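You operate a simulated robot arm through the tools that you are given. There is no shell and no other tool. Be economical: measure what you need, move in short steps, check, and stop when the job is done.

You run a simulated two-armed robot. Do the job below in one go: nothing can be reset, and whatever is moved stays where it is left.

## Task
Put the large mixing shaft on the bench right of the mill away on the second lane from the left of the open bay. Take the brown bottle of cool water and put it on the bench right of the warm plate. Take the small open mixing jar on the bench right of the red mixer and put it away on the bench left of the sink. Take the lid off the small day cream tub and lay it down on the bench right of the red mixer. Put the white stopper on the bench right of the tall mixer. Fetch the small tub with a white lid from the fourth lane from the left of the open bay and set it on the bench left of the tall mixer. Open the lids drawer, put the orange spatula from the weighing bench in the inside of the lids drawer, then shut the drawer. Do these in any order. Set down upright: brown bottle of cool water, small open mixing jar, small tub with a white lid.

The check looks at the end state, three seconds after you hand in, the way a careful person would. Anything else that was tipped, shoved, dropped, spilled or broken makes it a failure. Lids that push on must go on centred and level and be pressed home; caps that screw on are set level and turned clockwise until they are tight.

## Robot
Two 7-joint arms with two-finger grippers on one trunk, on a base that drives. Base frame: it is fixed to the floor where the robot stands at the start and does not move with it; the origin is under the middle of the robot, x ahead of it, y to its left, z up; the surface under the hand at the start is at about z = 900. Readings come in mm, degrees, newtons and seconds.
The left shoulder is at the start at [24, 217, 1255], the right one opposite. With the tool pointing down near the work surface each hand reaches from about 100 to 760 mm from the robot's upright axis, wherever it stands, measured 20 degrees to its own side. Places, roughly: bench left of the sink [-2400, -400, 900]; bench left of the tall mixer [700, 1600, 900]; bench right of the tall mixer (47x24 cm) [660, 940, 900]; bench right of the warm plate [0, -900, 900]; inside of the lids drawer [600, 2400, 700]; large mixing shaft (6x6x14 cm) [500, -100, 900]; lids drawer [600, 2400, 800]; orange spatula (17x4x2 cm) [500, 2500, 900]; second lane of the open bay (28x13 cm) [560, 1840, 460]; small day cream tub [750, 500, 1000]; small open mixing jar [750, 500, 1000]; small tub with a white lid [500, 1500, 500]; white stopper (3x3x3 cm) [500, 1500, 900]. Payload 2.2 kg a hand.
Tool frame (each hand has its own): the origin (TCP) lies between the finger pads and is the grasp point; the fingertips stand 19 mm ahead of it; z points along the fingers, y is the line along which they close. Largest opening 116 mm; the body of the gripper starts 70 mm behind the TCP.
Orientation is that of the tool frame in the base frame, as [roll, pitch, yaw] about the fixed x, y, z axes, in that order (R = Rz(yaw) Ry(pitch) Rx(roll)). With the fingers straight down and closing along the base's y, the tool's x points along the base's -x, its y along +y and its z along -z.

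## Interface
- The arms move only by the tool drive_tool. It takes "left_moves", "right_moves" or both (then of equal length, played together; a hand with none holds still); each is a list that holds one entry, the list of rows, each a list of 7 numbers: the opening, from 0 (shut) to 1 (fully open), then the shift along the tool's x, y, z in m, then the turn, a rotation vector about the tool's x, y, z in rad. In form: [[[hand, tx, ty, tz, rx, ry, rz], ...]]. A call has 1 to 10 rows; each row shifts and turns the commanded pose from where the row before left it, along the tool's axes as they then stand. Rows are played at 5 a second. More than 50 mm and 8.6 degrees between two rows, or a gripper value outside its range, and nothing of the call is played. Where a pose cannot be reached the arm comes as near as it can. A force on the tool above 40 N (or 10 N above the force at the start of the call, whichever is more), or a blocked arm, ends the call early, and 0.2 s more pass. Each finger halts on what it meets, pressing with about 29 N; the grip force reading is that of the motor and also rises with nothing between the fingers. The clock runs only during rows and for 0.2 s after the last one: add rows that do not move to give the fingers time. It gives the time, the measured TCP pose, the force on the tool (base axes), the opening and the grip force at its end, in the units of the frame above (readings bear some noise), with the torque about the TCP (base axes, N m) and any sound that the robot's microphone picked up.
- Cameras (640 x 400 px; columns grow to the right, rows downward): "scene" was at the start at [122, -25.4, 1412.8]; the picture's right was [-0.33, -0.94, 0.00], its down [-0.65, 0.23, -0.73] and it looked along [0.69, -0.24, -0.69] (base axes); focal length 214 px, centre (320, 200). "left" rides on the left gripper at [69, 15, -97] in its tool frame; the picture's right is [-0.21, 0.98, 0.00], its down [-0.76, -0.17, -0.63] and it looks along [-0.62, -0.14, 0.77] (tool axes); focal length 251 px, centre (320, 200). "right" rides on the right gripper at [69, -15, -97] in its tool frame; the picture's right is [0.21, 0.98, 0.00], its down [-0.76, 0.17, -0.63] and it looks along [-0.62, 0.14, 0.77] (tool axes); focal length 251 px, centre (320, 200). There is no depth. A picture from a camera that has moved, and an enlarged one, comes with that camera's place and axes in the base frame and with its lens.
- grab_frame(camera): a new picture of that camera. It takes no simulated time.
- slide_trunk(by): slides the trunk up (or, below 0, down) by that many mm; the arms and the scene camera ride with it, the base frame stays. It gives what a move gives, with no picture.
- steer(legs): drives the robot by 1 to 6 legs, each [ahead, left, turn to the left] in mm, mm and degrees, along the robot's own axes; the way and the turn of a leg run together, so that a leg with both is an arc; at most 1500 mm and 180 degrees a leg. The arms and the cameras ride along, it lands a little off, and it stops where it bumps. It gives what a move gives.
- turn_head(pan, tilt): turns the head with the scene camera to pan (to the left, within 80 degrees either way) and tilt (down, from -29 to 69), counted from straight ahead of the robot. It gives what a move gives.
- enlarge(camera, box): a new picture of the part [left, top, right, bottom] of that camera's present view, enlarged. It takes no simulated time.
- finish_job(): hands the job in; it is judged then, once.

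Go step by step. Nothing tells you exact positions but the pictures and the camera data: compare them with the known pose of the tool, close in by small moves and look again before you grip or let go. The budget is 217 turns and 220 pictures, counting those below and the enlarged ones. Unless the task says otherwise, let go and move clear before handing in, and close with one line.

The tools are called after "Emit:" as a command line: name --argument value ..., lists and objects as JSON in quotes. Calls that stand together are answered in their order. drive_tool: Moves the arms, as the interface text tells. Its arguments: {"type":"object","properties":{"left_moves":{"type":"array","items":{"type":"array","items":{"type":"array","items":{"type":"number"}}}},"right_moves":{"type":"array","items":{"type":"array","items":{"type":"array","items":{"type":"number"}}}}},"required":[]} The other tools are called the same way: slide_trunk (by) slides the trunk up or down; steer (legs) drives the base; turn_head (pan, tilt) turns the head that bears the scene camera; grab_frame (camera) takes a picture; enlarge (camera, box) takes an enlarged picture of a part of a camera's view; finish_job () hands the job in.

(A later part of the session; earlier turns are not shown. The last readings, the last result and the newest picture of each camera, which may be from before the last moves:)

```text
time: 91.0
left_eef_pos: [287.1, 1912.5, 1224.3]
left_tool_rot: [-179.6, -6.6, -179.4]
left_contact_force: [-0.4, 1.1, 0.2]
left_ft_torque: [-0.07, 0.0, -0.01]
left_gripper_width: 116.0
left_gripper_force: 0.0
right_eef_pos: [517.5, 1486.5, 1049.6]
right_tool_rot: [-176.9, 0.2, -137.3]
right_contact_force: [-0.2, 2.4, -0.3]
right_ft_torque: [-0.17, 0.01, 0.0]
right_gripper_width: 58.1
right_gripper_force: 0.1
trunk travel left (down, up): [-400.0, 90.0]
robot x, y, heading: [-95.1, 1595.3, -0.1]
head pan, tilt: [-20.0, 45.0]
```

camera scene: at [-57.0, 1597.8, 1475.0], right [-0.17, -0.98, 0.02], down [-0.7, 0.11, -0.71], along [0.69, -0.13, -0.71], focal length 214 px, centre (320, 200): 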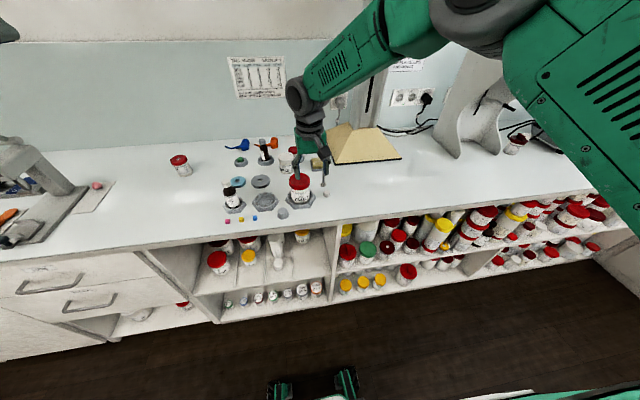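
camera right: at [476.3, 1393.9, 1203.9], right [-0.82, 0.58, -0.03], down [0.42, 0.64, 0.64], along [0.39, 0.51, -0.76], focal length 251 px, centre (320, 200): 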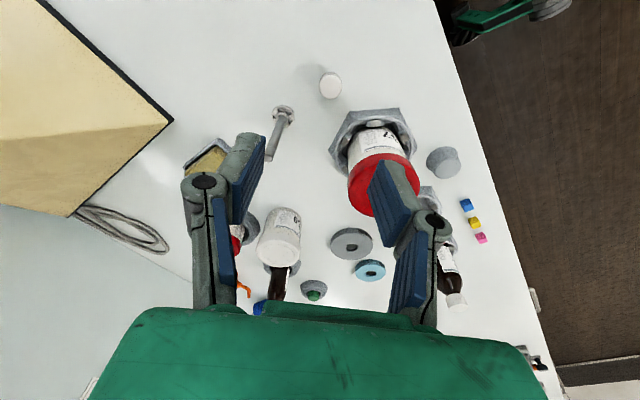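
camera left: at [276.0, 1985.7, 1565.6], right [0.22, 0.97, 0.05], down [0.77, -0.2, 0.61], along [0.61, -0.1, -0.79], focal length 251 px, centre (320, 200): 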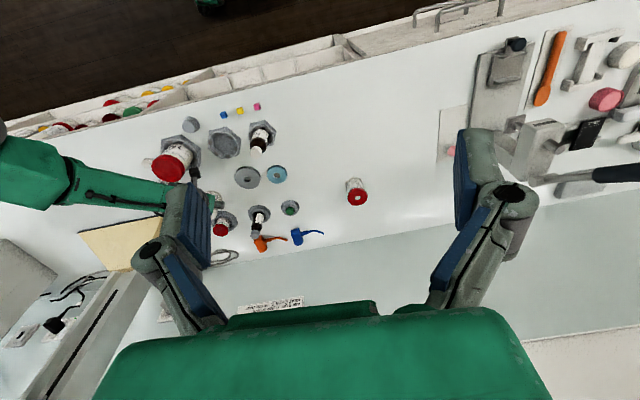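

The rocking only died earlier when the trunk was low. I'll back off, lower the trunk to damp it, then raise again and drive straight in.

Emit:
steer --legs '[[-260, 0, 0]]'

Emit:
slide_trunk --by -400

Emit:
drive_tool --left_moves '[[[1, 0, 0, 0, 0, -0.1, 0], [1, 0, 0, 0, 0, 0, 0], [1, 0, 0, 0, 0, 0, 0], [1, 0, 0, 0, 0, 0, 0], [1, 0, 0, 0, 0, 0, 0], [1, 0, 0, 0, 0, 0, 0], [1, 0, 0, 0, 0, 0, 0], [1, 0, 0, 0, 0, 0, 0], [1, 0, 0, 0, 0, 0, 0], [1, 0, 0, 0, 0, 0, 0]]]'

Emit:
turn_head --pan 0 --tilt 45

Emit:
turn_head --pan -20 --tilt 45

```text
time: 92.9
left_eef_pos: [27.0, 1925.0, 1223.2]
left_tool_rot: [-179.0, -6.6, -179.4]
left_contact_force: [-0.3, 1.5, -0.1]
left_ft_torque: [-0.09, 0.01, 0.01]
left_gripper_width: 116.1
left_gripper_force: 0.0
right_eef_pos: [256.4, 1497.6, 1049.7]
right_tool_rot: [-176.7, -0.1, -137.1]
right_contact_force: [0.3, 2.3, -0.3]
right_ft_torque: [-0.23, -0.05, 0.01]
right_gripper_width: 58.2
right_gripper_force: 0.0
trunk travel left (down, up): [-400.0, 90.0]
robot x, y, heading: [-354.7, 1596.4, 0.3]
head pan, tilt: [-20.0, 45.0]
```

```text
time: 96.7
left_eef_pos: [23.7, 1871.6, 838.7]
left_tool_rot: [178.2, -6.3, -179.3]
left_contact_force: [-0.5, -0.7, 0.8]
left_ft_torque: [0.13, 0.01, -0.03]
left_gripper_width: 116.0
left_gripper_force: 0.0
right_eef_pos: [253.4, 1450.2, 647.0]
right_tool_rot: [-178.4, 1.9, -137.5]
right_contact_force: [-0.3, -1.0, 0.0]
right_ft_torque: [0.13, 0.0, -0.01]
right_gripper_width: 58.2
right_gripper_force: 0.0
trunk travel left (down, up): [0.0, 490.0]
robot x, y, heading: [-358.6, 1593.3, -0.1]
head pan, tilt: [-20.0, 45.0]
```

```text
time: 98.9
left_eef_pos: [21.9, 1876.1, 835.8]
left_tool_rot: [178.5, -0.7, -179.4]
left_contact_force: [1.2, -0.3, 0.2]
left_ft_torque: [0.04, 0.0, 0.01]
left_gripper_width: 116.1
left_gripper_force: 0.0
right_eef_pos: [253.3, 1456.1, 646.8]
right_tool_rot: [-178.1, 1.6, -137.4]
right_contact_force: [0.3, -1.4, 1.5]
right_ft_torque: [0.06, 0.01, 0.0]
right_gripper_width: 58.1
right_gripper_force: 0.0
trunk travel left (down, up): [0.0, 490.0]
robot x, y, heading: [-357.2, 1593.0, 0.1]
head pan, tilt: [-20.0, 45.0]
```

```text
time: 99.8
left_eef_pos: [22.5, 1881.7, 834.5]
left_tool_rot: [178.8, -0.8, -179.4]
left_contact_force: [-0.4, -0.6, 0.0]
left_ft_torque: [0.05, -0.01, 0.01]
left_gripper_width: 115.9
left_gripper_force: 0.2
right_eef_pos: [253.5, 1459.7, 647.7]
right_tool_rot: [-177.9, 1.4, -137.3]
right_contact_force: [-0.2, -0.5, 0.2]
right_ft_torque: [0.01, 0.01, -0.02]
right_gripper_width: 57.8
right_gripper_force: 0.0
trunk travel left (down, up): [0.0, 490.0]
robot x, y, heading: [-353.7, 1593.8, 0.4]
head pan, tilt: [0.0, 45.0]
```

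```text
time: 100.6
left_eef_pos: [23.5, 1886.9, 834.1]
left_tool_rot: [179.0, -0.7, -179.3]
left_contact_force: [0.2, 0.0, -0.3]
left_ft_torque: [0.04, -0.04, 0.03]
left_gripper_width: 115.9
left_gripper_force: 0.1
right_eef_pos: [252.5, 1464.5, 647.9]
right_tool_rot: [-177.8, 1.4, -137.3]
right_contact_force: [0.1, -0.5, 0.5]
right_ft_torque: [0.05, -0.02, 0.03]
right_gripper_width: 57.7
right_gripper_force: 0.2
trunk travel left (down, up): [0.0, 490.0]
robot x, y, heading: [-353.7, 1597.3, -0.1]
head pan, tilt: [-20.0, 45.0]
```

Emit:
drive_tool --right_moves '[[[0.5, 0, 0, 0, 0, 0, 0], [0.5, 0, 0, 0, 0, 0, 0], [0.5, 0, 0, 0, 0, 0, 0], [0.5, 0, 0, 0, 0, 0, 0], [0.5, 0, 0, 0, 0, 0, 0], [0.5, 0, 0, 0, 0, 0, 0], [0.5, 0, 0, 0, 0, 0, 0], [0.5, 0, 0, 0, 0, 0, 0], [0.5, 0, 0, 0, 0, 0, 0], [0.5, 0, 0, 0, 0, 0, 0]]]'

Emit:
drive_tool --right_moves '[[[0.5, 0, 0, 0, 0, 0, 0], [0.5, 0, 0, 0, 0, 0, 0], [0.5, 0, 0, 0, 0, 0, 0], [0.5, 0, 0, 0, 0, 0, 0], [0.5, 0, 0, 0, 0, 0, 0], [0.5, 0, 0, 0, 0, 0, 0], [0.5, 0, 0, 0, 0, 0, 0], [0.5, 0, 0, 0, 0, 0, 0], [0.5, 0, 0, 0, 0, 0, 0], [0.5, 0, 0, 0, 0, 0, 0]]]'

Emit:
slide_trunk --by 350

Emit:
turn_head --pan -10 --tilt 45

Emit:
turn_head --pan -15 --tilt 45

```text
time: 102.8
left_eef_pos: [22.0, 1891.2, 833.0]
left_tool_rot: [179.4, -0.7, -179.3]
left_contact_force: [0.2, 0.7, 0.3]
left_ft_torque: [-0.03, -0.03, -0.06]
left_gripper_width: 116.0
left_gripper_force: 0.0
right_eef_pos: [252.7, 1467.1, 648.7]
right_tool_rot: [-177.7, 1.1, -137.2]
right_contact_force: [-0.3, 1.0, 0.8]
right_ft_torque: [0.0, 0.0, 0.02]
right_gripper_width: 57.8
right_gripper_force: 0.1
trunk travel left (down, up): [0.0, 490.0]
robot x, y, heading: [-354.8, 1599.1, -0.1]
head pan, tilt: [-20.0, 45.0]
```

```text
time: 105.0
left_eef_pos: [22.8, 1890.4, 832.3]
left_tool_rot: [179.3, -0.8, -179.3]
left_contact_force: [0.1, 0.1, -0.2]
left_ft_torque: [-0.03, 0.03, -0.02]
left_gripper_width: 116.3
left_gripper_force: 0.0
right_eef_pos: [252.6, 1467.4, 647.9]
right_tool_rot: [-177.7, 1.0, -137.3]
right_contact_force: [0.7, -0.5, 0.2]
right_ft_torque: [-0.03, -0.01, -0.01]
right_gripper_width: 57.9
right_gripper_force: 0.1
trunk travel left (down, up): [0.0, 490.0]
robot x, y, heading: [-357.0, 1599.5, 0.2]
head pan, tilt: [-20.0, 45.0]
```

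```text
time: 108.4
left_eef_pos: [22.7, 1891.3, 1181.7]
left_tool_rot: [179.3, -0.7, -179.3]
left_contact_force: [0.2, -0.1, 1.0]
left_ft_torque: [-0.04, -0.02, -0.01]
left_gripper_width: 116.1
left_gripper_force: 0.0
right_eef_pos: [253.3, 1468.4, 998.5]
right_tool_rot: [-177.6, 1.1, -137.3]
right_contact_force: [-0.7, 0.1, -0.8]
right_ft_torque: [0.01, 0.01, 0.01]
right_gripper_width: 58.1
right_gripper_force: 0.0
trunk travel left (down, up): [-350.0, 140.0]
robot x, y, heading: [-357.0, 1600.4, 0.2]
head pan, tilt: [-20.0, 45.0]
```

```text
time: 109.1
left_eef_pos: [23.0, 1890.5, 1183.6]
left_tool_rot: [179.4, -0.7, -179.2]
left_contact_force: [0.2, -0.4, -0.1]
left_ft_torque: [-0.01, 0.0, 0.01]
left_gripper_width: 116.1
left_gripper_force: 0.1
right_eef_pos: [253.9, 1467.7, 998.2]
right_tool_rot: [-177.8, 1.1, -137.4]
right_contact_force: [0.5, 0.3, -0.8]
right_ft_torque: [0.01, 0.0, 0.02]
right_gripper_width: 58.2
right_gripper_force: 0.1
trunk travel left (down, up): [-350.0, 140.0]
robot x, y, heading: [-358.1, 1592.7, 0.1]
head pan, tilt: [-10.0, 45.0]
```

```text
time: 109.8
left_eef_pos: [23.1, 1890.6, 1182.8]
left_tool_rot: [179.4, -0.7, -179.3]
left_contact_force: [-0.1, -0.8, 0.0]
left_ft_torque: [0.0, 0.02, 0.03]
left_gripper_width: 115.9
left_gripper_force: 0.1
right_eef_pos: [252.6, 1467.1, 997.9]
right_tool_rot: [-177.6, 1.1, -137.4]
right_contact_force: [-0.1, -0.3, 0.1]
right_ft_torque: [0.01, -0.02, -0.01]
right_gripper_width: 58.1
right_gripper_force: 0.1
trunk travel left (down, up): [-350.0, 140.0]
robot x, y, heading: [-356.1, 1597.9, 0.2]
head pan, tilt: [-15.0, 45.0]
```

Settled. Drive straight forward to the stopper and look.

Emit:
steer --legs '[[250, 0, 0]]'

Emit:
grab_frame --camera "right"

Emit:
grab_frame --camera "scene"

```text
time: 111.6
left_eef_pos: [269.3, 1892.3, 1183.2]
left_tool_rot: [179.3, -0.7, -179.3]
left_contact_force: [-0.2, 0.1, 0.8]
left_ft_torque: [0.0, 0.04, -0.03]
left_gripper_width: 116.0
left_gripper_force: 0.1
right_eef_pos: [500.0, 1467.9, 998.3]
right_tool_rot: [-177.6, 1.2, -137.4]
right_contact_force: [0.5, -0.1, -0.1]
right_ft_torque: [0.0, 0.0, -0.05]
right_gripper_width: 58.0
right_gripper_force: 0.0
trunk travel left (down, up): [-350.0, 140.0]
robot x, y, heading: [-108.1, 1597.3, 0.1]
head pan, tilt: [-15.0, 45.0]
```

```text
167 pictures are left
camera right: at [455.4, 1412.2, 1094.0], right [-0.82, 0.57, -0.04], down [0.42, 0.65, 0.64], along [0.4, 0.51, -0.77], focal length 251 px, centre (320, 200)
```

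right: 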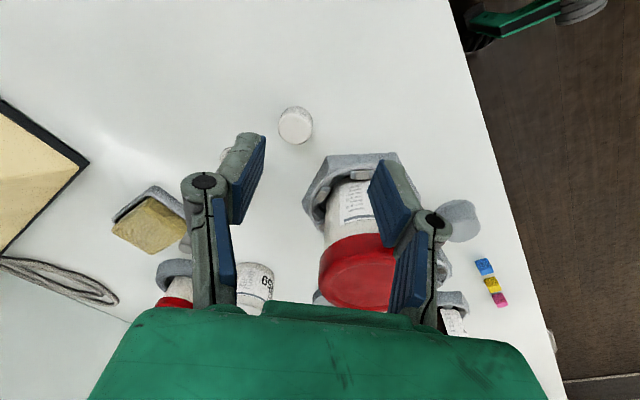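

```text
166 pictures are left
camera scene: at [15.1, 1580.4, 1360.2], right [-0.26, -0.97, 0.0], down [-0.69, 0.18, -0.71], along [0.68, -0.18, -0.71], focal length 214 px, centre (320, 200)
```

scene: 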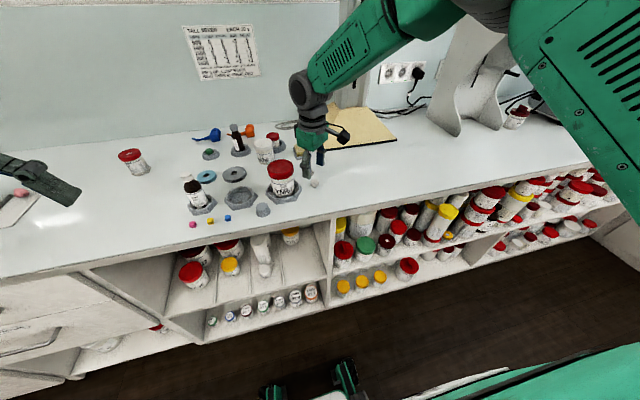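

The stopper is at about (521, 1461). I'll level the hand, centre over it and descend partway.

Emit:
drive_tool --right_moves '[[[0.5, -0.0055, -0.0097, 0, -0.0417, 0.0187, 0], [0.5, -0.0052, -0.0097, 0, 0, 0, 0], [0.5, 0, 0, 0.03, 0, 0, 0], [0.5, 0, 0, 0.02, 0, 0, 0], [0.5, 0, 0, 0, 0, 0, 0], [0.5, 0, 0, 0, 0, 0, 0]]]'

Emit:
grab_frame --camera "right"

```text
time: 113.0
left_eef_pos: [268.5, 1890.1, 1183.2]
left_tool_rot: [179.3, -0.6, -179.2]
left_contact_force: [-0.5, -0.3, 0.6]
left_ft_torque: [0.01, -0.03, 0.01]
left_gripper_width: 116.1
left_gripper_force: 0.1
right_eef_pos: [519.8, 1461.4, 950.5]
right_tool_rot: [-179.9, 0.3, -137.3]
right_contact_force: [-0.4, -0.3, -0.4]
right_ft_torque: [-0.03, -0.02, 0.01]
right_gripper_width: 57.9
right_gripper_force: 0.0
trunk travel left (down, up): [-350.0, 140.0]
robot x, y, heading: [-104.0, 1599.4, 0.1]
head pan, tilt: [-15.0, 45.0]
```

```text
165 pictures are left
camera right: at [478.4, 1403.0, 1046.5], right [-0.82, 0.57, 0.0], down [0.44, 0.63, 0.63], along [0.36, 0.52, -0.77], focal length 251 px, centre (320, 200)
```

right: 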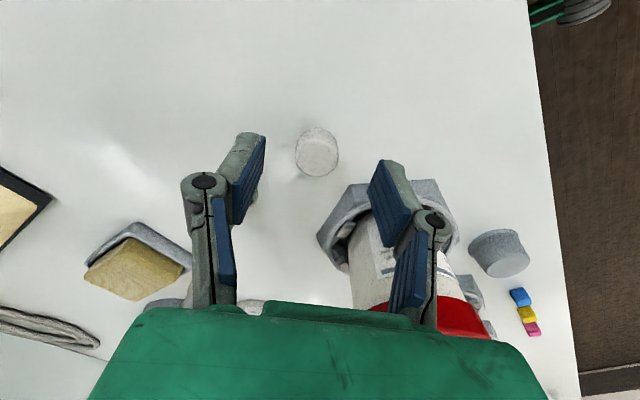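

Well centred. Descend and grip.

Emit:
drive_tool --right_moves '[[[0.5, 0, 0, 0.028, 0, 0, 0], [0.5, 0, 0, 0, 0, 0, 0], [0.1, 0, 0, 0, 0, 0, 0], [0.1, 0, 0, 0, 0, 0, 0], [0.1, 0, 0, 0, 0, 0, 0], [0.1, 0, 0, 0, 0, 0, 0]]]'

Emit:
drive_tool --right_moves '[[[0.1, 0, 0, -0.03, 0, 0, 0], [0.1, 0, 0, -0.04, 0, 0, 0], [0.1, 0, 0, -0.04, 0, 0, 0], [0.1, 0, 0, 0, 0, 0, 0]]]'

Emit:
grab_frame --camera "right"

```text
time: 114.4
left_eef_pos: [267.4, 1892.0, 1183.3]
left_tool_rot: [179.4, -0.6, -179.2]
left_contact_force: [0.5, -0.6, 0.6]
left_ft_torque: [0.02, -0.01, -0.01]
left_gripper_width: 116.1
left_gripper_force: 0.0
right_eef_pos: [519.7, 1461.5, 922.3]
right_tool_rot: [179.9, 0.2, -137.3]
right_contact_force: [-0.4, 0.0, 0.4]
right_ft_torque: [0.0, 0.02, 0.02]
right_gripper_width: 21.0
right_gripper_force: 29.6
trunk travel left (down, up): [-350.0, 140.0]
robot x, y, heading: [-101.7, 1595.3, 0.3]
head pan, tilt: [-15.0, 45.0]
```

```text
time: 115.4
left_eef_pos: [268.1, 1891.0, 1183.1]
left_tool_rot: [179.3, -0.5, -179.3]
left_contact_force: [-0.8, 0.2, 0.1]
left_ft_torque: [0.0, 0.01, 0.01]
left_gripper_width: 115.9
left_gripper_force: 0.1
right_eef_pos: [519.9, 1460.4, 1031.9]
right_tool_rot: [180.0, 0.2, -137.3]
right_contact_force: [0.4, -0.3, 0.2]
right_ft_torque: [-0.01, 0.02, -0.02]
right_gripper_width: 21.0
right_gripper_force: 29.6
trunk travel left (down, up): [-350.0, 140.0]
robot x, y, heading: [-106.1, 1595.8, 0.2]
head pan, tilt: [-15.0, 45.0]
```

```text
164 pictures are left
camera right: at [478.6, 1402.1, 1128.5], right [-0.82, 0.57, 0.0], down [0.44, 0.63, 0.63], along [0.36, 0.52, -0.77], focal length 251 px, centre (320, 200)
```

right: 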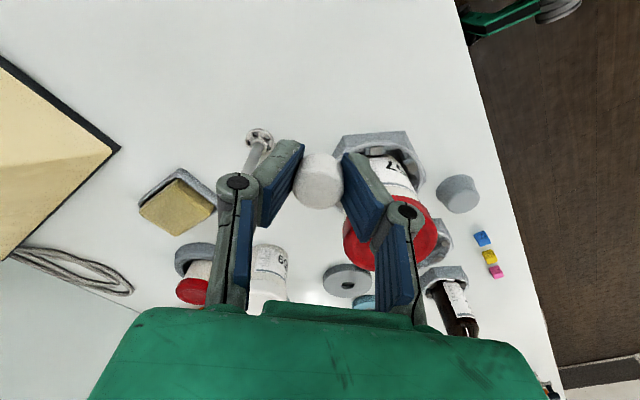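

The stopper is held. Back off, lower the trunk for the lateral drive, then go to the bench right of the tall mixer.

Emit:
steer --legs '[[-260, 0, 0]]'

Emit:
slide_trunk --by -350

Emit:
steer --legs '[[0, -490, 0]]'

Emit:
drive_tool --right_moves '[[[0.1, 0, 0, 0, 0, 0, 0], [0.1, 0, 0, 0, 0, 0, 0], [0.1, 0, 0, 0, 0, 0, 0], [0.1, 0, 0, 0, 0, 0, 0], [0.1, 0, 0, 0, 0, 0, 0], [0.1, 0, 0, 0, 0, 0, 0], [0.1, 0, 0, 0, 0, 0, 0], [0.1, 0, 0, 0, 0, 0, 0], [0.1, 0, 0, 0, 0, 0, 0], [0.1, 0, 0, 0, 0, 0, 0]]]'

Emit:
drive_tool --right_moves '[[[0.1, 0, 0, 0, 0, 0, 0], [0.1, 0, 0, 0, 0, 0, 0], [0.1, 0, 0, 0, 0, 0, 0], [0.1, 0, 0, 0, 0, 0, 0], [0.1, 0, 0, 0, 0, 0, 0], [0.1, 0, 0, 0, 0, 0, 0], [0.1, 0, 0, 0, 0, 0, 0], [0.1, 0, 0, 0, 0, 0, 0], [0.1, 0, 0, 0, 0, 0, 0], [0.1, 0, 0, 0, 0, 0, 0]]]'

Emit:
slide_trunk --by 350

Emit:
turn_head --pan -15 --tilt 35

Emit:
grab_frame --camera "scene"

```text
time: 117.2
left_eef_pos: [10.0, 1889.5, 1183.6]
left_tool_rot: [179.3, -0.7, -179.4]
left_contact_force: [-0.6, -0.3, 0.1]
left_ft_torque: [-0.01, 0.03, 0.01]
left_gripper_width: 116.0
left_gripper_force: 0.0
right_eef_pos: [261.5, 1459.0, 1031.6]
right_tool_rot: [180.0, 0.2, -137.4]
right_contact_force: [-0.6, 0.5, 0.4]
right_ft_torque: [-0.01, 0.0, -0.04]
right_gripper_width: 20.6
right_gripper_force: 29.1
trunk travel left (down, up): [-350.0, 140.0]
robot x, y, heading: [-365.1, 1596.6, -0.0]
head pan, tilt: [-15.0, 45.0]
```

```text
time: 120.7
left_eef_pos: [5.3, 1889.0, 835.6]
left_tool_rot: [179.2, -0.3, -179.4]
left_contact_force: [-0.5, -0.1, -0.2]
left_ft_torque: [0.01, -0.01, -0.02]
left_gripper_width: 116.1
left_gripper_force: 0.0
right_eef_pos: [256.9, 1458.7, 684.5]
right_tool_rot: [-179.8, 0.4, -137.4]
right_contact_force: [0.5, -0.2, 0.2]
right_ft_torque: [-0.03, 0.01, -0.01]
right_gripper_width: 20.1
right_gripper_force: 29.2
trunk travel left (down, up): [0.0, 490.0]
robot x, y, heading: [-366.5, 1597.1, 0.2]
head pan, tilt: [-15.0, 45.0]
```

```text
time: 123.6
left_eef_pos: [3.6, 1393.6, 834.5]
left_tool_rot: [179.3, -0.4, -179.4]
left_contact_force: [0.7, 0.7, 0.6]
left_ft_torque: [-0.01, 0.04, 0.0]
left_gripper_width: 116.2
left_gripper_force: 0.1
right_eef_pos: [256.5, 962.8, 683.7]
right_tool_rot: [-179.9, 0.3, -137.4]
right_contact_force: [0.0, 0.4, -0.4]
right_ft_torque: [-0.02, 0.05, -0.01]
right_gripper_width: 19.5
right_gripper_force: 29.0
trunk travel left (down, up): [0.0, 490.0]
robot x, y, heading: [-365.8, 1102.2, 0.1]
head pan, tilt: [-15.0, 45.0]
```

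```text
time: 125.8
left_eef_pos: [2.6, 1391.0, 836.5]
left_tool_rot: [179.2, -0.2, -179.5]
left_contact_force: [0.4, -0.5, -0.4]
left_ft_torque: [0.02, -0.03, -0.01]
left_gripper_width: 115.9
left_gripper_force: 0.0
right_eef_pos: [255.9, 961.0, 686.4]
right_tool_rot: [-179.8, 0.5, -137.4]
right_contact_force: [-0.4, -0.1, -0.2]
right_ft_torque: [0.0, 0.02, 0.01]
right_gripper_width: 19.1
right_gripper_force: 29.3
trunk travel left (down, up): [0.0, 490.0]
robot x, y, heading: [-365.5, 1101.8, -0.2]
head pan, tilt: [-15.0, 45.0]
```

```text
time: 128.0
left_eef_pos: [2.7, 1390.7, 836.6]
left_tool_rot: [179.2, -0.2, -179.4]
left_contact_force: [-1.1, -0.7, 0.2]
left_ft_torque: [0.02, -0.01, 0.0]
left_gripper_width: 116.1
left_gripper_force: 0.1
right_eef_pos: [255.5, 960.4, 686.5]
right_tool_rot: [-179.9, 0.5, -137.4]
right_contact_force: [0.2, 0.3, -0.3]
right_ft_torque: [-0.02, 0.01, 0.02]
right_gripper_width: 18.0
right_gripper_force: 28.7
trunk travel left (down, up): [0.0, 490.0]
robot x, y, heading: [-366.3, 1105.6, -0.1]
head pan, tilt: [-15.0, 45.0]
```

```text
time: 131.4
left_eef_pos: [3.6, 1392.3, 1187.4]
left_tool_rot: [179.1, -0.2, -179.4]
left_contact_force: [-0.3, -1.0, 0.3]
left_ft_torque: [-0.02, 0.03, -0.01]
left_gripper_width: 116.0
left_gripper_force: 0.1
right_eef_pos: [256.1, 960.4, 1036.1]
right_tool_rot: [-179.8, 0.4, -137.4]
right_contact_force: [-0.7, 0.7, -0.8]
right_ft_torque: [-0.01, 0.02, -0.03]
right_gripper_width: 17.4
right_gripper_force: 29.2
trunk travel left (down, up): [-350.0, 140.0]
robot x, y, heading: [-363.2, 1100.7, 0.1]
head pan, tilt: [-15.0, 45.0]
```

```text
time: 132.1
left_eef_pos: [2.8, 1392.1, 1186.0]
left_tool_rot: [179.2, -0.4, -179.4]
left_contact_force: [-0.1, 0.5, -0.3]
left_ft_torque: [-0.01, 0.02, -0.03]
left_gripper_width: 116.2
left_gripper_force: 0.0
right_eef_pos: [255.3, 959.0, 1036.5]
right_tool_rot: [-179.7, 0.5, -137.4]
right_contact_force: [0.1, -0.1, 0.6]
right_ft_torque: [0.0, 0.02, 0.0]
right_gripper_width: 18.0
right_gripper_force: 29.3
trunk travel left (down, up): [-350.0, 140.0]
robot x, y, heading: [-364.8, 1101.4, -0.1]
head pan, tilt: [-15.0, 35.0]
```

```text
163 pictures are left
camera scene: at [-235.6, 1081.6, 1374.9], right [-0.26, -0.97, 0.0], down [-0.56, 0.15, -0.82], along [0.79, -0.21, -0.58], focal length 214 px, centre (320, 200)
```

scene: 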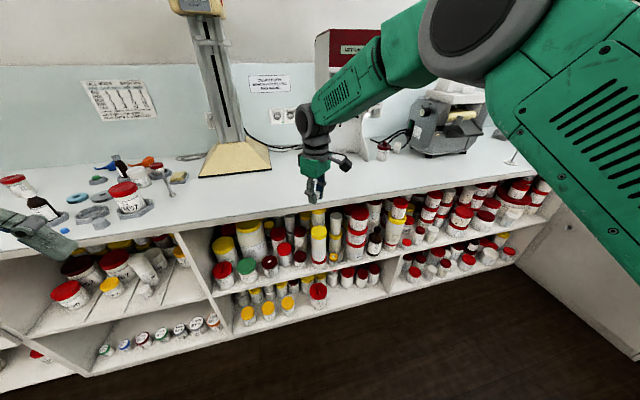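

No rocking now. Drive forward over the free bench and check the stopper.

Emit:
steer --legs '[[270, 0, 0]]'

Emit:
drive_tool --right_moves '[[[0.05, -0.027, -0.025, 0.01, 0, 0, 0], [0.05, -0.027, -0.025, 0.015, 0, 0, 0], [0.05, -0.027, -0.025, 0.015, 0, 0, 0], [0.05, 0, 0, 0.02, 0, 0, 0], [0.05, 0, 0, 0, 0, 0, 0], [0.05, 0, 0, 0, 0, 0, 0]]]'

Emit:
grab_frame --camera "right"

Emit:
grab_frame --camera "scene"

```text
time: 134.1
left_eef_pos: [272.1, 1392.8, 1187.0]
left_tool_rot: [179.1, -0.2, -179.3]
left_contact_force: [0.1, -0.4, 0.1]
left_ft_torque: [0.02, 0.02, -0.01]
left_gripper_width: 116.0
left_gripper_force: 0.2
right_eef_pos: [526.2, 961.2, 1037.0]
right_tool_rot: [-179.9, 0.6, -137.5]
right_contact_force: [0.4, -0.4, -0.6]
right_ft_torque: [0.01, -0.01, 0.0]
right_gripper_width: 17.9
right_gripper_force: 28.7
trunk travel left (down, up): [-350.0, 140.0]
robot x, y, heading: [-93.7, 1100.6, 0.3]
head pan, tilt: [-15.0, 35.0]
```

```text
time: 135.4
left_eef_pos: [270.2, 1390.5, 1183.5]
left_tool_rot: [179.1, -0.8, -179.5]
left_contact_force: [0.5, 0.1, 0.2]
left_ft_torque: [-0.01, -0.01, -0.01]
left_gripper_width: 115.9
left_gripper_force: 0.0
right_eef_pos: [619.4, 959.1, 980.1]
right_tool_rot: [-179.7, 0.6, -137.4]
right_contact_force: [0.3, -0.3, 0.6]
right_ft_torque: [0.01, 0.01, 0.0]
right_gripper_width: 17.7
right_gripper_force: 29.4
right hand out of reach, approached as far as the arm can: row 3
trunk travel left (down, up): [-350.0, 140.0]
robot x, y, heading: [-96.1, 1104.2, -0.1]
head pan, tilt: [-15.0, 35.0]
```

```text
162 pictures are left
camera right: at [577.6, 901.6, 1075.9], right [-0.82, 0.57, -0.01], down [0.44, 0.63, 0.64], along [0.37, 0.52, -0.77], focal length 251 px, centre (320, 200)
```

right: 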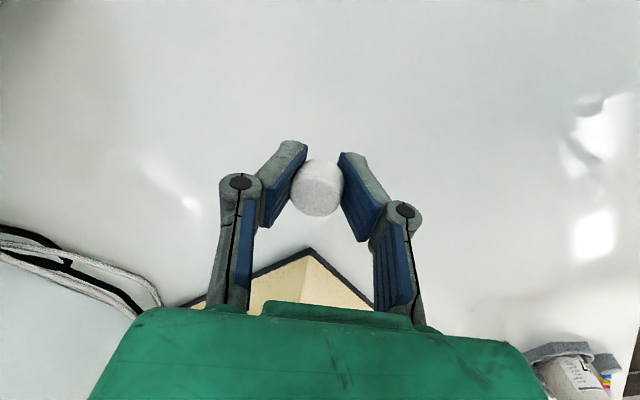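

```text
161 pictures are left
camera scene: at [34.8, 1081.9, 1374.9], right [-0.26, -0.97, 0.0], down [-0.56, 0.15, -0.82], along [0.79, -0.21, -0.58], focal length 214 px, centre (320, 200)
```

scene: 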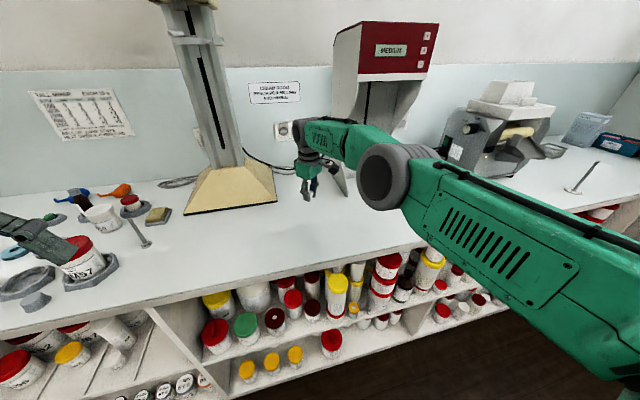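

Lower to the bench.

Emit:
drive_tool --right_moves '[[[0.05, 0, 0, 0.03, 0, 0, 0], [0.05, 0, 0, 0.024, 0, 0, 0], [0.05, 0, 0, 0, 0, 0, 0], [0.05, 0, 0, 0, 0, 0, 0]]]'

Emit:
enlarge --camera "right" --box '[220, 120, 420, 245]'

Emit:
enlarge --camera "scene" --box '[270, 130, 370, 230]'

```text
time: 136.4
left_eef_pos: [269.4, 1392.0, 1182.8]
left_tool_rot: [179.2, -0.8, -179.4]
left_contact_force: [-0.5, -0.6, 0.2]
left_ft_torque: [-0.02, 0.0, 0.03]
left_gripper_width: 115.8
left_gripper_force: 0.0
right_eef_pos: [615.0, 959.2, 926.6]
right_tool_rot: [-179.8, 0.6, -137.4]
right_contact_force: [0.3, 0.1, -0.8]
right_ft_torque: [0.02, -0.04, 0.01]
right_gripper_width: 17.7
right_gripper_force: 28.4
right hand out of reach, approached as far as the arm can: row 2
trunk travel left (down, up): [-350.0, 140.0]
robot x, y, heading: [-95.4, 1103.5, 0.2]
head pan, tilt: [-15.0, 35.0]
```

```text
3.20 times, centred on (320, 182) of right
camera zoom: at [574.3, 901.2, 1021.9], right [-0.82, 0.57, -0.01], down [0.44, 0.63, 0.64], along [0.37, 0.52, -0.77], focal length 805 px, centre (320, 256)
```

zoom: 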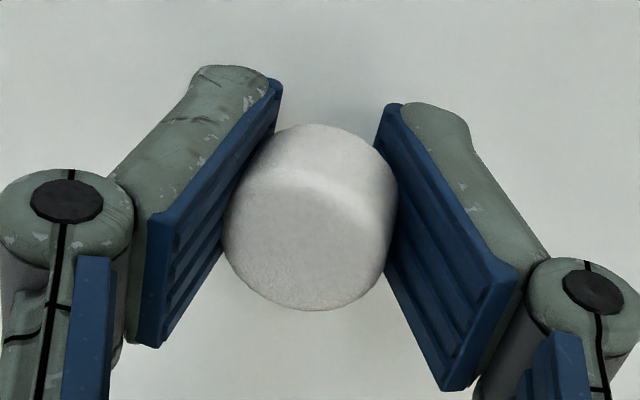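

```text
4.00 times, centred on (320, 180) of scene
camera zoom: at [35.4, 1081.9, 1374.8], right [-0.26, -0.97, 0.0], down [-0.56, 0.15, -0.82], along [0.79, -0.21, -0.58], focal length 858 px, centre (320, 280)
```

zoom: 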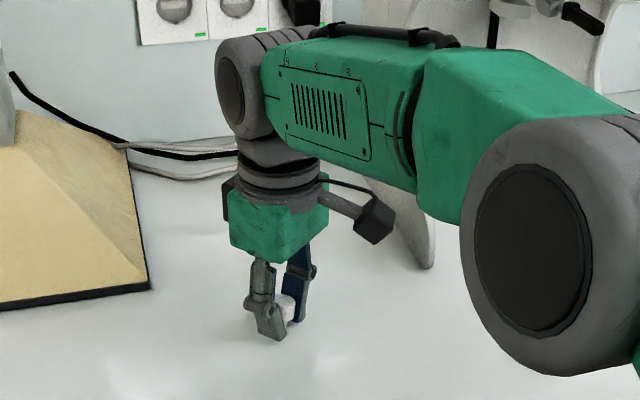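

Emit:
drive_tool --right_moves '[[[0.05, 0, 0, 0.005, 0, 0, 0], [0.05, 0, 0, 0, 0, 0, 0], [0.2, 0, 0, 0, 0, 0, 0], [0.3, 0, 0, 0, 0, 0, 0], [0.4, 0, 0, 0, 0, 0, 0], [0.4, 0, 0, 0, 0, 0, 0]]]'

Emit:
grab_frame --camera "right"

```text
time: 137.8
left_eef_pos: [270.5, 1391.4, 1184.0]
left_tool_rot: [179.1, -0.9, -179.4]
left_contact_force: [-0.1, 0.3, 0.9]
left_ft_torque: [0.0, -0.01, -0.01]
left_gripper_width: 115.8
left_gripper_force: 0.1
right_eef_pos: [616.1, 958.8, 921.5]
right_tool_rot: [-179.8, 0.6, -137.3]
right_contact_force: [0.0, 0.6, 0.4]
right_ft_torque: [-0.01, -0.02, -0.04]
right_gripper_width: 46.6
right_gripper_force: 0.2
trunk travel left (down, up): [-350.0, 140.0]
robot x, y, heading: [-94.9, 1105.6, 0.0]
head pan, tilt: [-15.0, 35.0]
```

```text
158 pictures are left
camera right: at [574.1, 901.6, 1017.2], right [-0.82, 0.57, -0.01], down [0.44, 0.63, 0.64], along [0.37, 0.52, -0.77], focal length 251 px, centre (320, 200)
```

right: 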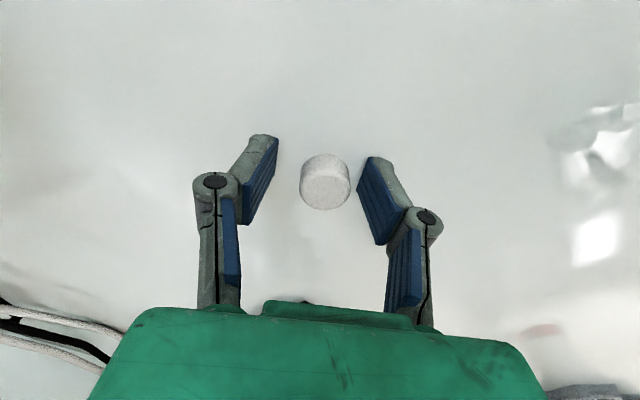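

The stopper stands. Raise clear, then look toward the red mixer for the cream tub and jar.

Emit:
drive_tool --right_moves '[[[0.5, 0, 0, -0.04, 0, 0, 0], [0.5, 0, 0, -0.045, 0, 0, 0], [0.5, 0, 0, -0.045, 0, 0, 0], [0.5, 0, 0, 0, 0, 0, 0]]]'

Emit:
steer --legs '[[-270, 0, 0]]'

Emit:
slide_trunk --by -350

Emit:
steer --legs '[[0, -560, 0]]'

Emit:
drive_tool --right_moves '[[[0.5, 0, 0, 0, 0, 0, 0.15], [0.5, 0, 0, 0, 0, 0, 0.15], [0.5, 0, 0, 0, 0, 0, 0.15], [0.5, 0, 0, 0, 0, 0, 0.15], [0.5, 0, 0, 0, 0, 0, 0.15], [0.5, 0, 0, 0, 0, 0, 0], [0.5, 0, 0, 0, 0, 0, 0], [0.5, 0, 0, 0, 0, 0, 0], [0.5, 0, 0, 0, 0, 0, 0], [0.5, 0, 0, 0, 0, 0, 0]]]'

Emit:
slide_trunk --by 350

Emit:
turn_head --pan -5 --tilt 35

Emit:
grab_frame --camera "scene"

```text
time: 138.8
left_eef_pos: [270.6, 1391.8, 1185.1]
left_tool_rot: [179.1, -0.7, -179.3]
left_contact_force: [-0.2, -0.6, -0.2]
left_ft_torque: [-0.01, -0.04, -0.04]
left_gripper_width: 116.4
left_gripper_force: 0.2
right_eef_pos: [613.8, 959.1, 1051.6]
right_tool_rot: [-179.8, 0.6, -137.4]
right_contact_force: [0.7, 0.7, 0.3]
right_ft_torque: [0.02, -0.02, 0.01]
right_gripper_width: 58.0
right_gripper_force: 0.1
trunk travel left (down, up): [-350.0, 140.0]
robot x, y, heading: [-94.1, 1101.9, 0.2]
head pan, tilt: [-15.0, 35.0]
```

```text
time: 140.8
left_eef_pos: [3.8, 1389.9, 1183.5]
left_tool_rot: [179.1, -0.9, -179.4]
left_contact_force: [1.4, -0.3, 0.6]
left_ft_torque: [0.01, -0.01, -0.02]
left_gripper_width: 116.0
left_gripper_force: 0.0
right_eef_pos: [346.0, 957.7, 1051.6]
right_tool_rot: [-179.8, 0.6, -137.4]
right_contact_force: [0.4, 1.0, 0.2]
right_ft_torque: [0.03, 0.01, -0.01]
right_gripper_width: 58.0
right_gripper_force: 0.0
trunk travel left (down, up): [-350.0, 140.0]
robot x, y, heading: [-364.3, 1102.6, -0.1]
head pan, tilt: [-15.0, 35.0]
```

```text
time: 144.2
left_eef_pos: [-2.1, 1389.1, 831.0]
left_tool_rot: [179.1, -1.3, -179.4]
left_contact_force: [-0.3, -0.3, 1.0]
left_ft_torque: [0.0, 0.01, -0.01]
left_gripper_width: 116.0
left_gripper_force: 0.0
right_eef_pos: [342.3, 958.8, 705.0]
right_tool_rot: [-179.6, 0.8, -137.4]
right_contact_force: [0.0, 0.4, 0.3]
right_ft_torque: [-0.02, 0.04, -0.02]
right_gripper_width: 57.8
right_gripper_force: 0.1
trunk travel left (down, up): [0.0, 490.0]
robot x, y, heading: [-365.6, 1099.2, -0.1]
head pan, tilt: [-15.0, 35.0]
```

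```text
time: 147.4
left_eef_pos: [-2.0, 838.8, 829.8]
left_tool_rot: [179.4, -1.2, -179.3]
left_contact_force: [-0.2, 0.3, -0.8]
left_ft_torque: [-0.02, 0.0, 0.0]
left_gripper_width: 115.9
left_gripper_force: 0.0
right_eef_pos: [342.8, 408.3, 703.7]
right_tool_rot: [-179.5, 0.6, -137.2]
right_contact_force: [-0.7, 0.3, -0.2]
right_ft_torque: [-0.02, 0.01, -0.02]
right_gripper_width: 57.9
right_gripper_force: 0.1
trunk travel left (down, up): [0.0, 490.0]
robot x, y, heading: [-365.6, 547.9, -0.2]
head pan, tilt: [-15.0, 35.0]
```

```text
time: 149.6
left_eef_pos: [-6.0, 836.5, 830.1]
left_tool_rot: [179.1, -1.6, -179.3]
left_contact_force: [-0.3, 0.3, 0.3]
left_ft_torque: [0.02, 0.0, -0.01]
left_gripper_width: 115.9
left_gripper_force: 0.0
right_eef_pos: [341.4, 406.0, 707.5]
right_tool_rot: [179.7, 1.0, 179.9]
right_contact_force: [-0.3, 0.2, -1.1]
right_ft_torque: [0.0, 0.01, 0.01]
right_gripper_width: 58.2
right_gripper_force: 0.0
trunk travel left (down, up): [0.0, 490.0]
robot x, y, heading: [-358.7, 546.7, -0.2]
head pan, tilt: [-15.0, 35.0]
```

```text
time: 153.0
left_eef_pos: [-3.8, 836.3, 1178.8]
left_tool_rot: [179.1, -1.7, -179.3]
left_contact_force: [-0.8, -0.3, -0.4]
left_ft_torque: [-0.02, -0.01, 0.04]
left_gripper_width: 116.2
left_gripper_force: 0.0
right_eef_pos: [342.9, 407.1, 1056.2]
right_tool_rot: [179.7, 0.9, 179.7]
right_contact_force: [0.3, 0.1, -0.6]
right_ft_torque: [0.0, 0.01, -0.03]
right_gripper_width: 58.1
right_gripper_force: 0.0
trunk travel left (down, up): [-350.0, 140.0]
robot x, y, heading: [-360.4, 546.9, 0.2]
head pan, tilt: [-15.0, 35.0]
```

```text
time: 153.7
left_eef_pos: [-4.3, 837.2, 1177.7]
left_tool_rot: [179.2, -1.7, -179.3]
left_contact_force: [0.0, -0.1, 0.0]
left_ft_torque: [0.03, 0.03, 0.01]
left_gripper_width: 116.1
left_gripper_force: 0.1
right_eef_pos: [344.3, 406.9, 1057.3]
right_tool_rot: [179.7, 1.0, 179.8]
right_contact_force: [0.9, -0.4, -0.6]
right_ft_torque: [0.0, -0.05, 0.01]
right_gripper_width: 57.9
right_gripper_force: 0.0
trunk travel left (down, up): [-350.0, 140.0]
robot x, y, heading: [-363.8, 547.4, 0.3]
head pan, tilt: [-5.0, 35.0]
```

```text
157 pictures are left
camera scene: at [-230.0, 542.3, 1374.9], right [-0.09, -1.0, 0.0], down [-0.57, 0.05, -0.82], along [0.81, -0.07, -0.58], focal length 214 px, centre (320, 200)
```

scene: 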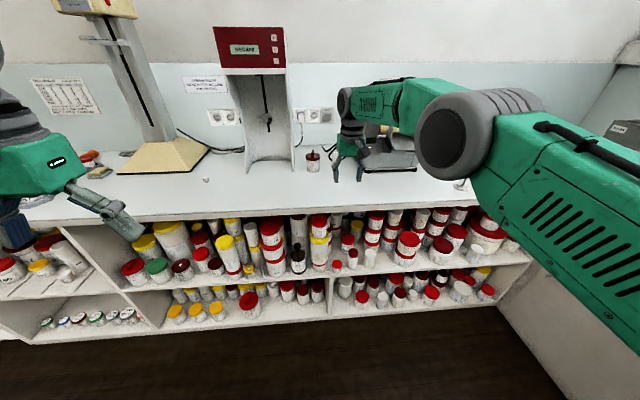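

Emit:
enlarge --camera "scene" --box '[200, 110, 400, 210]'

Emit:
grab_frame --camera "right"

```text
3.20 times, centred on (300, 160) of scene
camera zoom: at [-230.0, 542.3, 1374.9], right [-0.09, -1.0, 0.0], down [-0.57, 0.05, -0.82], along [0.81, -0.07, -0.58], focal length 686 px, centre (384, 328)
```

zoom: 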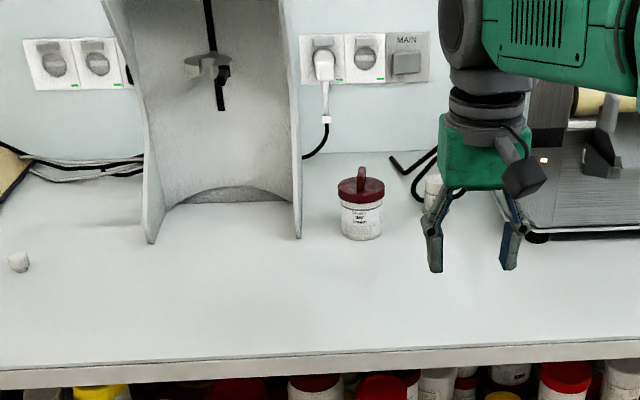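

```text
155 pictures are left
camera right: at [272.5, 391.7, 1152.0], right [-0.21, 0.98, 0.0], down [0.75, 0.16, 0.65], along [0.63, 0.14, -0.76], focal length 251 px, centre (320, 200)
```

right: 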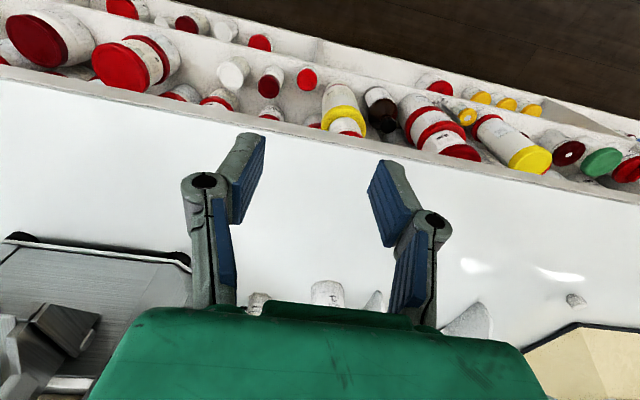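

I see the day-cream tub with a dark-red lid and knob at about (687, 497), and a small white jar at about (765, 380) behind my gripper. I'll shift the hand aside, drive closer and zoom in.

Emit:
drive_tool --right_moves '[[[0.6, 0.03, -0.04, -0.02, 0, 0, 0], [0.6, 0.03, -0.04, -0.02, 0, 0, 0], [0.6, 0.03, -0.03, -0.02, 0, 0, 0], [0.6, 0.02, 0, 0, 0, 0, 0], [0.6, 0, 0, 0, 0, 0, 0]]]'

Emit:
steer --legs '[[240, 0, 0]]'

Emit:
turn_head --pan -8 --tilt 40

Emit:
enlarge --camera "scene" --box '[240, 100, 400, 220]'

Emit:
grab_frame --camera "right"

```text
refused: row 1 steps farther than a row can; nothing moved
```

```text
time: 155.5
left_eef_pos: [234.3, 836.2, 1180.1]
left_tool_rot: [179.2, -1.5, -179.4]
left_contact_force: [0.4, -0.2, 0.0]
left_ft_torque: [0.03, 0.03, 0.0]
left_gripper_width: 116.0
left_gripper_force: 0.0
right_eef_pos: [582.5, 406.6, 1057.2]
right_tool_rot: [179.7, 1.0, 179.7]
right_contact_force: [0.0, 0.1, -0.4]
right_ft_torque: [0.01, 0.0, -0.01]
right_gripper_width: 58.2
right_gripper_force: 0.1
trunk travel left (down, up): [-350.0, 140.0]
robot x, y, heading: [-123.1, 548.2, -0.1]
head pan, tilt: [-5.0, 35.0]
```

```text
time: 156.1
left_eef_pos: [230.5, 836.0, 1176.6]
left_tool_rot: [179.2, -2.3, -179.3]
left_contact_force: [0.5, -0.4, 0.8]
left_ft_torque: [0.03, 0.01, 0.03]
left_gripper_width: 116.1
left_gripper_force: 0.1
right_eef_pos: [581.4, 406.2, 1058.0]
right_tool_rot: [179.7, 1.0, 179.8]
right_contact_force: [0.9, -0.3, -0.7]
right_ft_torque: [-0.02, -0.01, -0.01]
right_gripper_width: 57.7
right_gripper_force: 0.1
trunk travel left (down, up): [-350.0, 140.0]
robot x, y, heading: [-123.0, 546.4, 0.1]
head pan, tilt: [-8.0, 40.0]
```

```text
3.33 times, centred on (320, 160) of scene
camera zoom: at [6.4, 538.4, 1367.3], right [-0.14, -0.99, 0.0], down [-0.64, 0.09, -0.76], along [0.76, -0.11, -0.65], focal length 715 px, centre (320, 333)
```

zoom: 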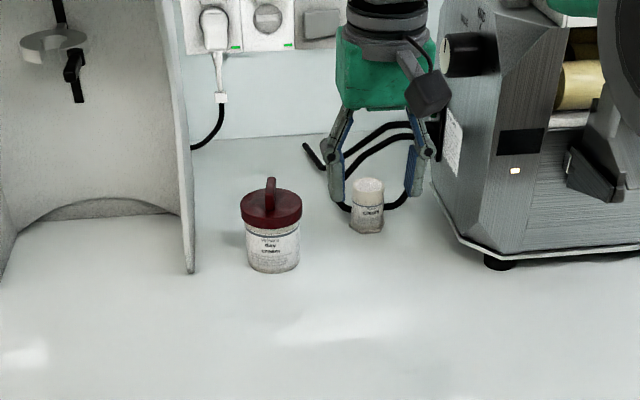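

```text
153 pictures are left
camera right: at [510.6, 390.9, 1153.4], right [-0.21, 0.98, 0.0], down [0.75, 0.16, 0.65], along [0.63, 0.14, -0.76], focal length 251 px, centre (320, 200)
```

right: 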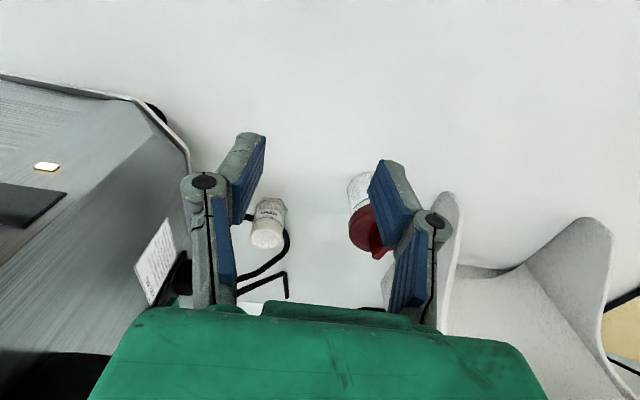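

Emit:
enlarge --camera "scene" --box '[290, 135, 345, 175]'

Emit:
enlarge --camera "right" --box '[230, 140, 430, 290]'

```text
10.00 times, centred on (318, 155) of scene
camera zoom: at [6.4, 538.4, 1367.3], right [-0.14, -0.99, 0.0], down [-0.64, 0.09, -0.76], along [0.76, -0.11, -0.65], focal length 2145 px, centre (345, 650)
```

zoom: 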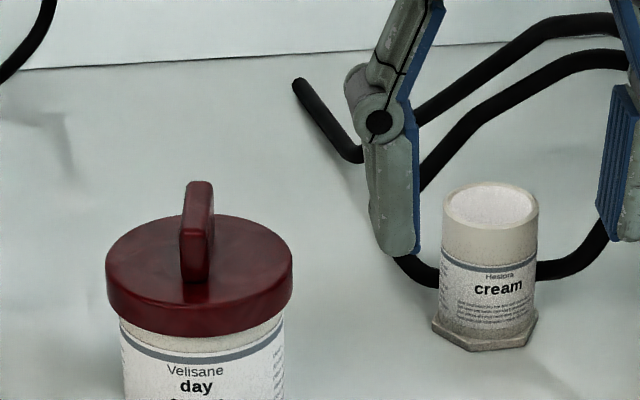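

```text
2.67 times, centred on (330, 215) of right
camera zoom: at [510.6, 390.9, 1153.4], right [-0.21, 0.98, 0.0], down [0.75, 0.16, 0.65], along [0.63, 0.14, -0.76], focal length 670 px, centre (293, 160)
```

zoom: 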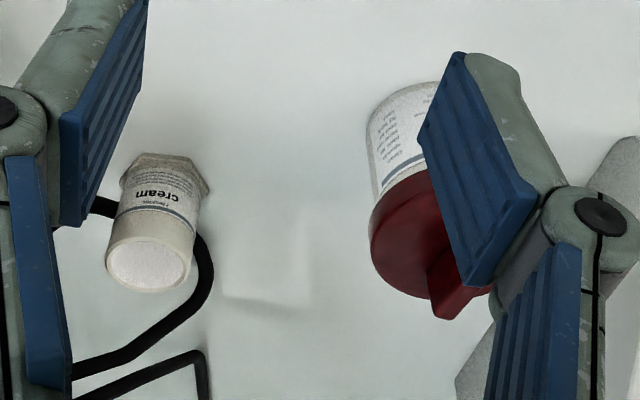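

The lid has a grip fin (long in x, thin in y), about z 971–1000 at (692, 495); the open jar holds cream at about (765, 380). I'll drive a bit closer and bring the right hand over the fin.

Emit:
steer --legs '[[85, 0, 0]]'

Emit:
drive_tool --right_moves '[[[0.55, -0.006, 0.03, 0, 0, 0, 0], [0.55, -0.006, 0.03, 0, 0, 0, 0], [0.5, -0.006, 0.03, 0, 0, 0, 0], [0.45, 0, 0, 0, 0, 0, 0], [0.45, 0, 0, 0, 0, 0, 0]]]'

Emit:
grab_frame --camera "right"

Emit:
grab_frame --camera "scene"

```text
time: 157.2
left_eef_pos: [316.5, 836.1, 1177.5]
left_tool_rot: [179.0, -2.0, -179.5]
left_contact_force: [-0.2, -0.4, 0.7]
left_ft_torque: [0.0, 0.01, -0.02]
left_gripper_width: 116.4
left_gripper_force: 0.0
right_eef_pos: [667.4, 405.7, 1058.2]
right_tool_rot: [179.7, 1.2, 179.6]
right_contact_force: [0.1, -0.7, 0.3]
right_ft_torque: [0.02, 0.03, 0.0]
right_gripper_width: 57.7
right_gripper_force: 0.1
trunk travel left (down, up): [-350.0, 140.0]
robot x, y, heading: [-35.1, 548.5, -0.0]
head pan, tilt: [-8.0, 40.0]
```

```text
time: 158.4
left_eef_pos: [314.0, 833.6, 1174.0]
left_tool_rot: [179.0, -2.5, -179.4]
left_contact_force: [-0.3, 0.0, -0.3]
left_ft_torque: [0.0, -0.01, -0.02]
left_gripper_width: 116.4
left_gripper_force: 0.0
right_eef_pos: [657.8, 475.7, 1059.4]
right_tool_rot: [179.6, 1.3, 179.6]
right_contact_force: [0.1, 0.8, 1.0]
right_ft_torque: [0.0, -0.03, 0.0]
right_gripper_width: 52.3
right_gripper_force: 0.1
right hand out of reach, approached as far as the arm can: row 1, 2, 3
trunk travel left (down, up): [-350.0, 140.0]
robot x, y, heading: [-38.7, 548.2, 0.0]
head pan, tilt: [-8.0, 40.0]
```

```text
150 pictures are left
camera right: at [586.9, 461.1, 1153.8], right [-0.21, 0.98, 0.0], down [0.74, 0.16, 0.65], along [0.63, 0.14, -0.76], focal length 251 px, centre (320, 200)
```

right: 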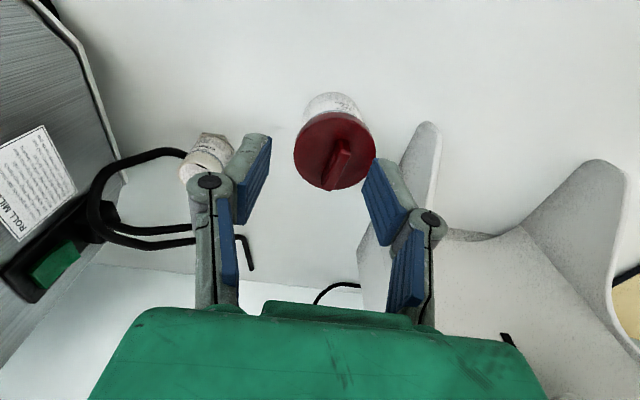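

```text
149 pictures are left
camera scene: at [91.0, 538.1, 1367.3], right [-0.14, -0.99, 0.0], down [-0.64, 0.09, -0.76], along [0.76, -0.11, -0.65], focal length 214 px, centre (320, 200)
```

scene: 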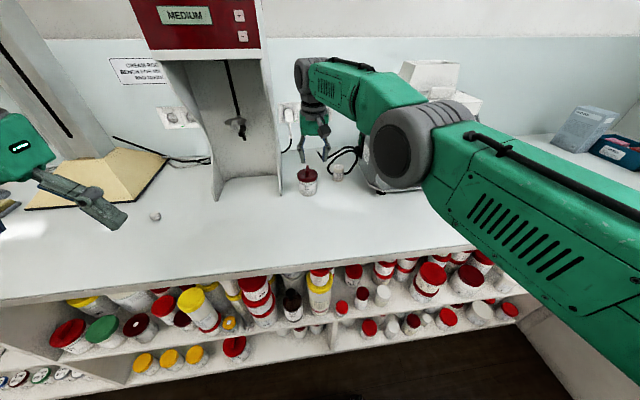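

The arm is at its reach; drive 55 mm closer and then fine-position.

Emit:
steer --legs '[[55, 0, 0]]'

Emit:
drive_tool --right_moves '[[[0.5, 0.01, 0.01, 0, 0, 0, 0], [0.5, 0.01, 0.012, 0, 0, 0, 0], [0.5, 0, 0, 0, 0, 0, 0], [0.5, 0, 0, 0, 0, 0, 0]]]'

Emit:
enlarge --camera "right" --box '[220, 100, 420, 240]'

```text
time: 159.4
left_eef_pos: [366.5, 834.9, 1175.5]
left_tool_rot: [179.1, -2.3, -179.5]
left_contact_force: [0.8, 0.7, 0.6]
left_ft_torque: [-0.01, -0.03, 0.0]
left_gripper_width: 115.8
left_gripper_force: 0.2
right_eef_pos: [709.7, 476.9, 1059.9]
right_tool_rot: [179.6, 1.3, 179.8]
right_contact_force: [-0.2, 0.4, 0.2]
right_ft_torque: [0.0, -0.03, 0.0]
right_gripper_width: 52.5
right_gripper_force: 0.1
trunk travel left (down, up): [-350.0, 140.0]
robot x, y, heading: [16.8, 548.2, -0.0]
head pan, tilt: [-8.0, 40.0]
```

```text
time: 160.4
left_eef_pos: [364.6, 833.3, 1174.0]
left_tool_rot: [178.9, -2.9, -179.4]
left_contact_force: [-0.7, 0.4, -0.1]
left_ft_torque: [0.04, -0.06, -0.02]
left_gripper_width: 115.9
left_gripper_force: 0.1
right_eef_pos: [689.4, 498.0, 1061.7]
right_tool_rot: [179.5, 1.3, 179.6]
right_contact_force: [-0.4, 0.0, 0.5]
right_ft_torque: [-0.02, -0.01, 0.02]
right_gripper_width: 58.3
right_gripper_force: 0.1
trunk travel left (down, up): [-350.0, 140.0]
robot x, y, heading: [16.5, 546.7, 0.1]
head pan, tilt: [-8.0, 40.0]
```

```text
2.86 times, centred on (320, 170) of right
camera zoom: at [617.8, 483.0, 1156.2], right [-0.21, 0.98, 0.0], down [0.74, 0.16, 0.65], along [0.64, 0.14, -0.76], focal length 718 px, centre (320, 286)
```

zoom: 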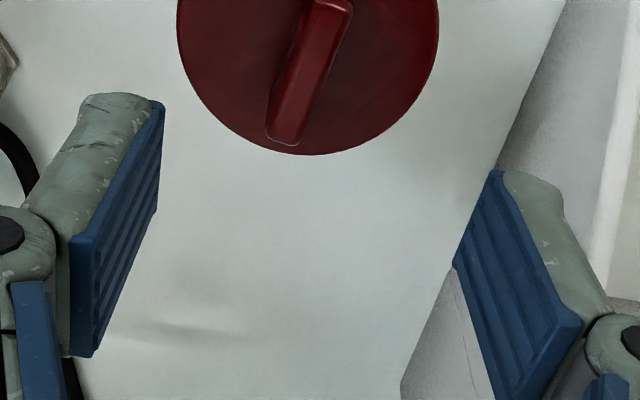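

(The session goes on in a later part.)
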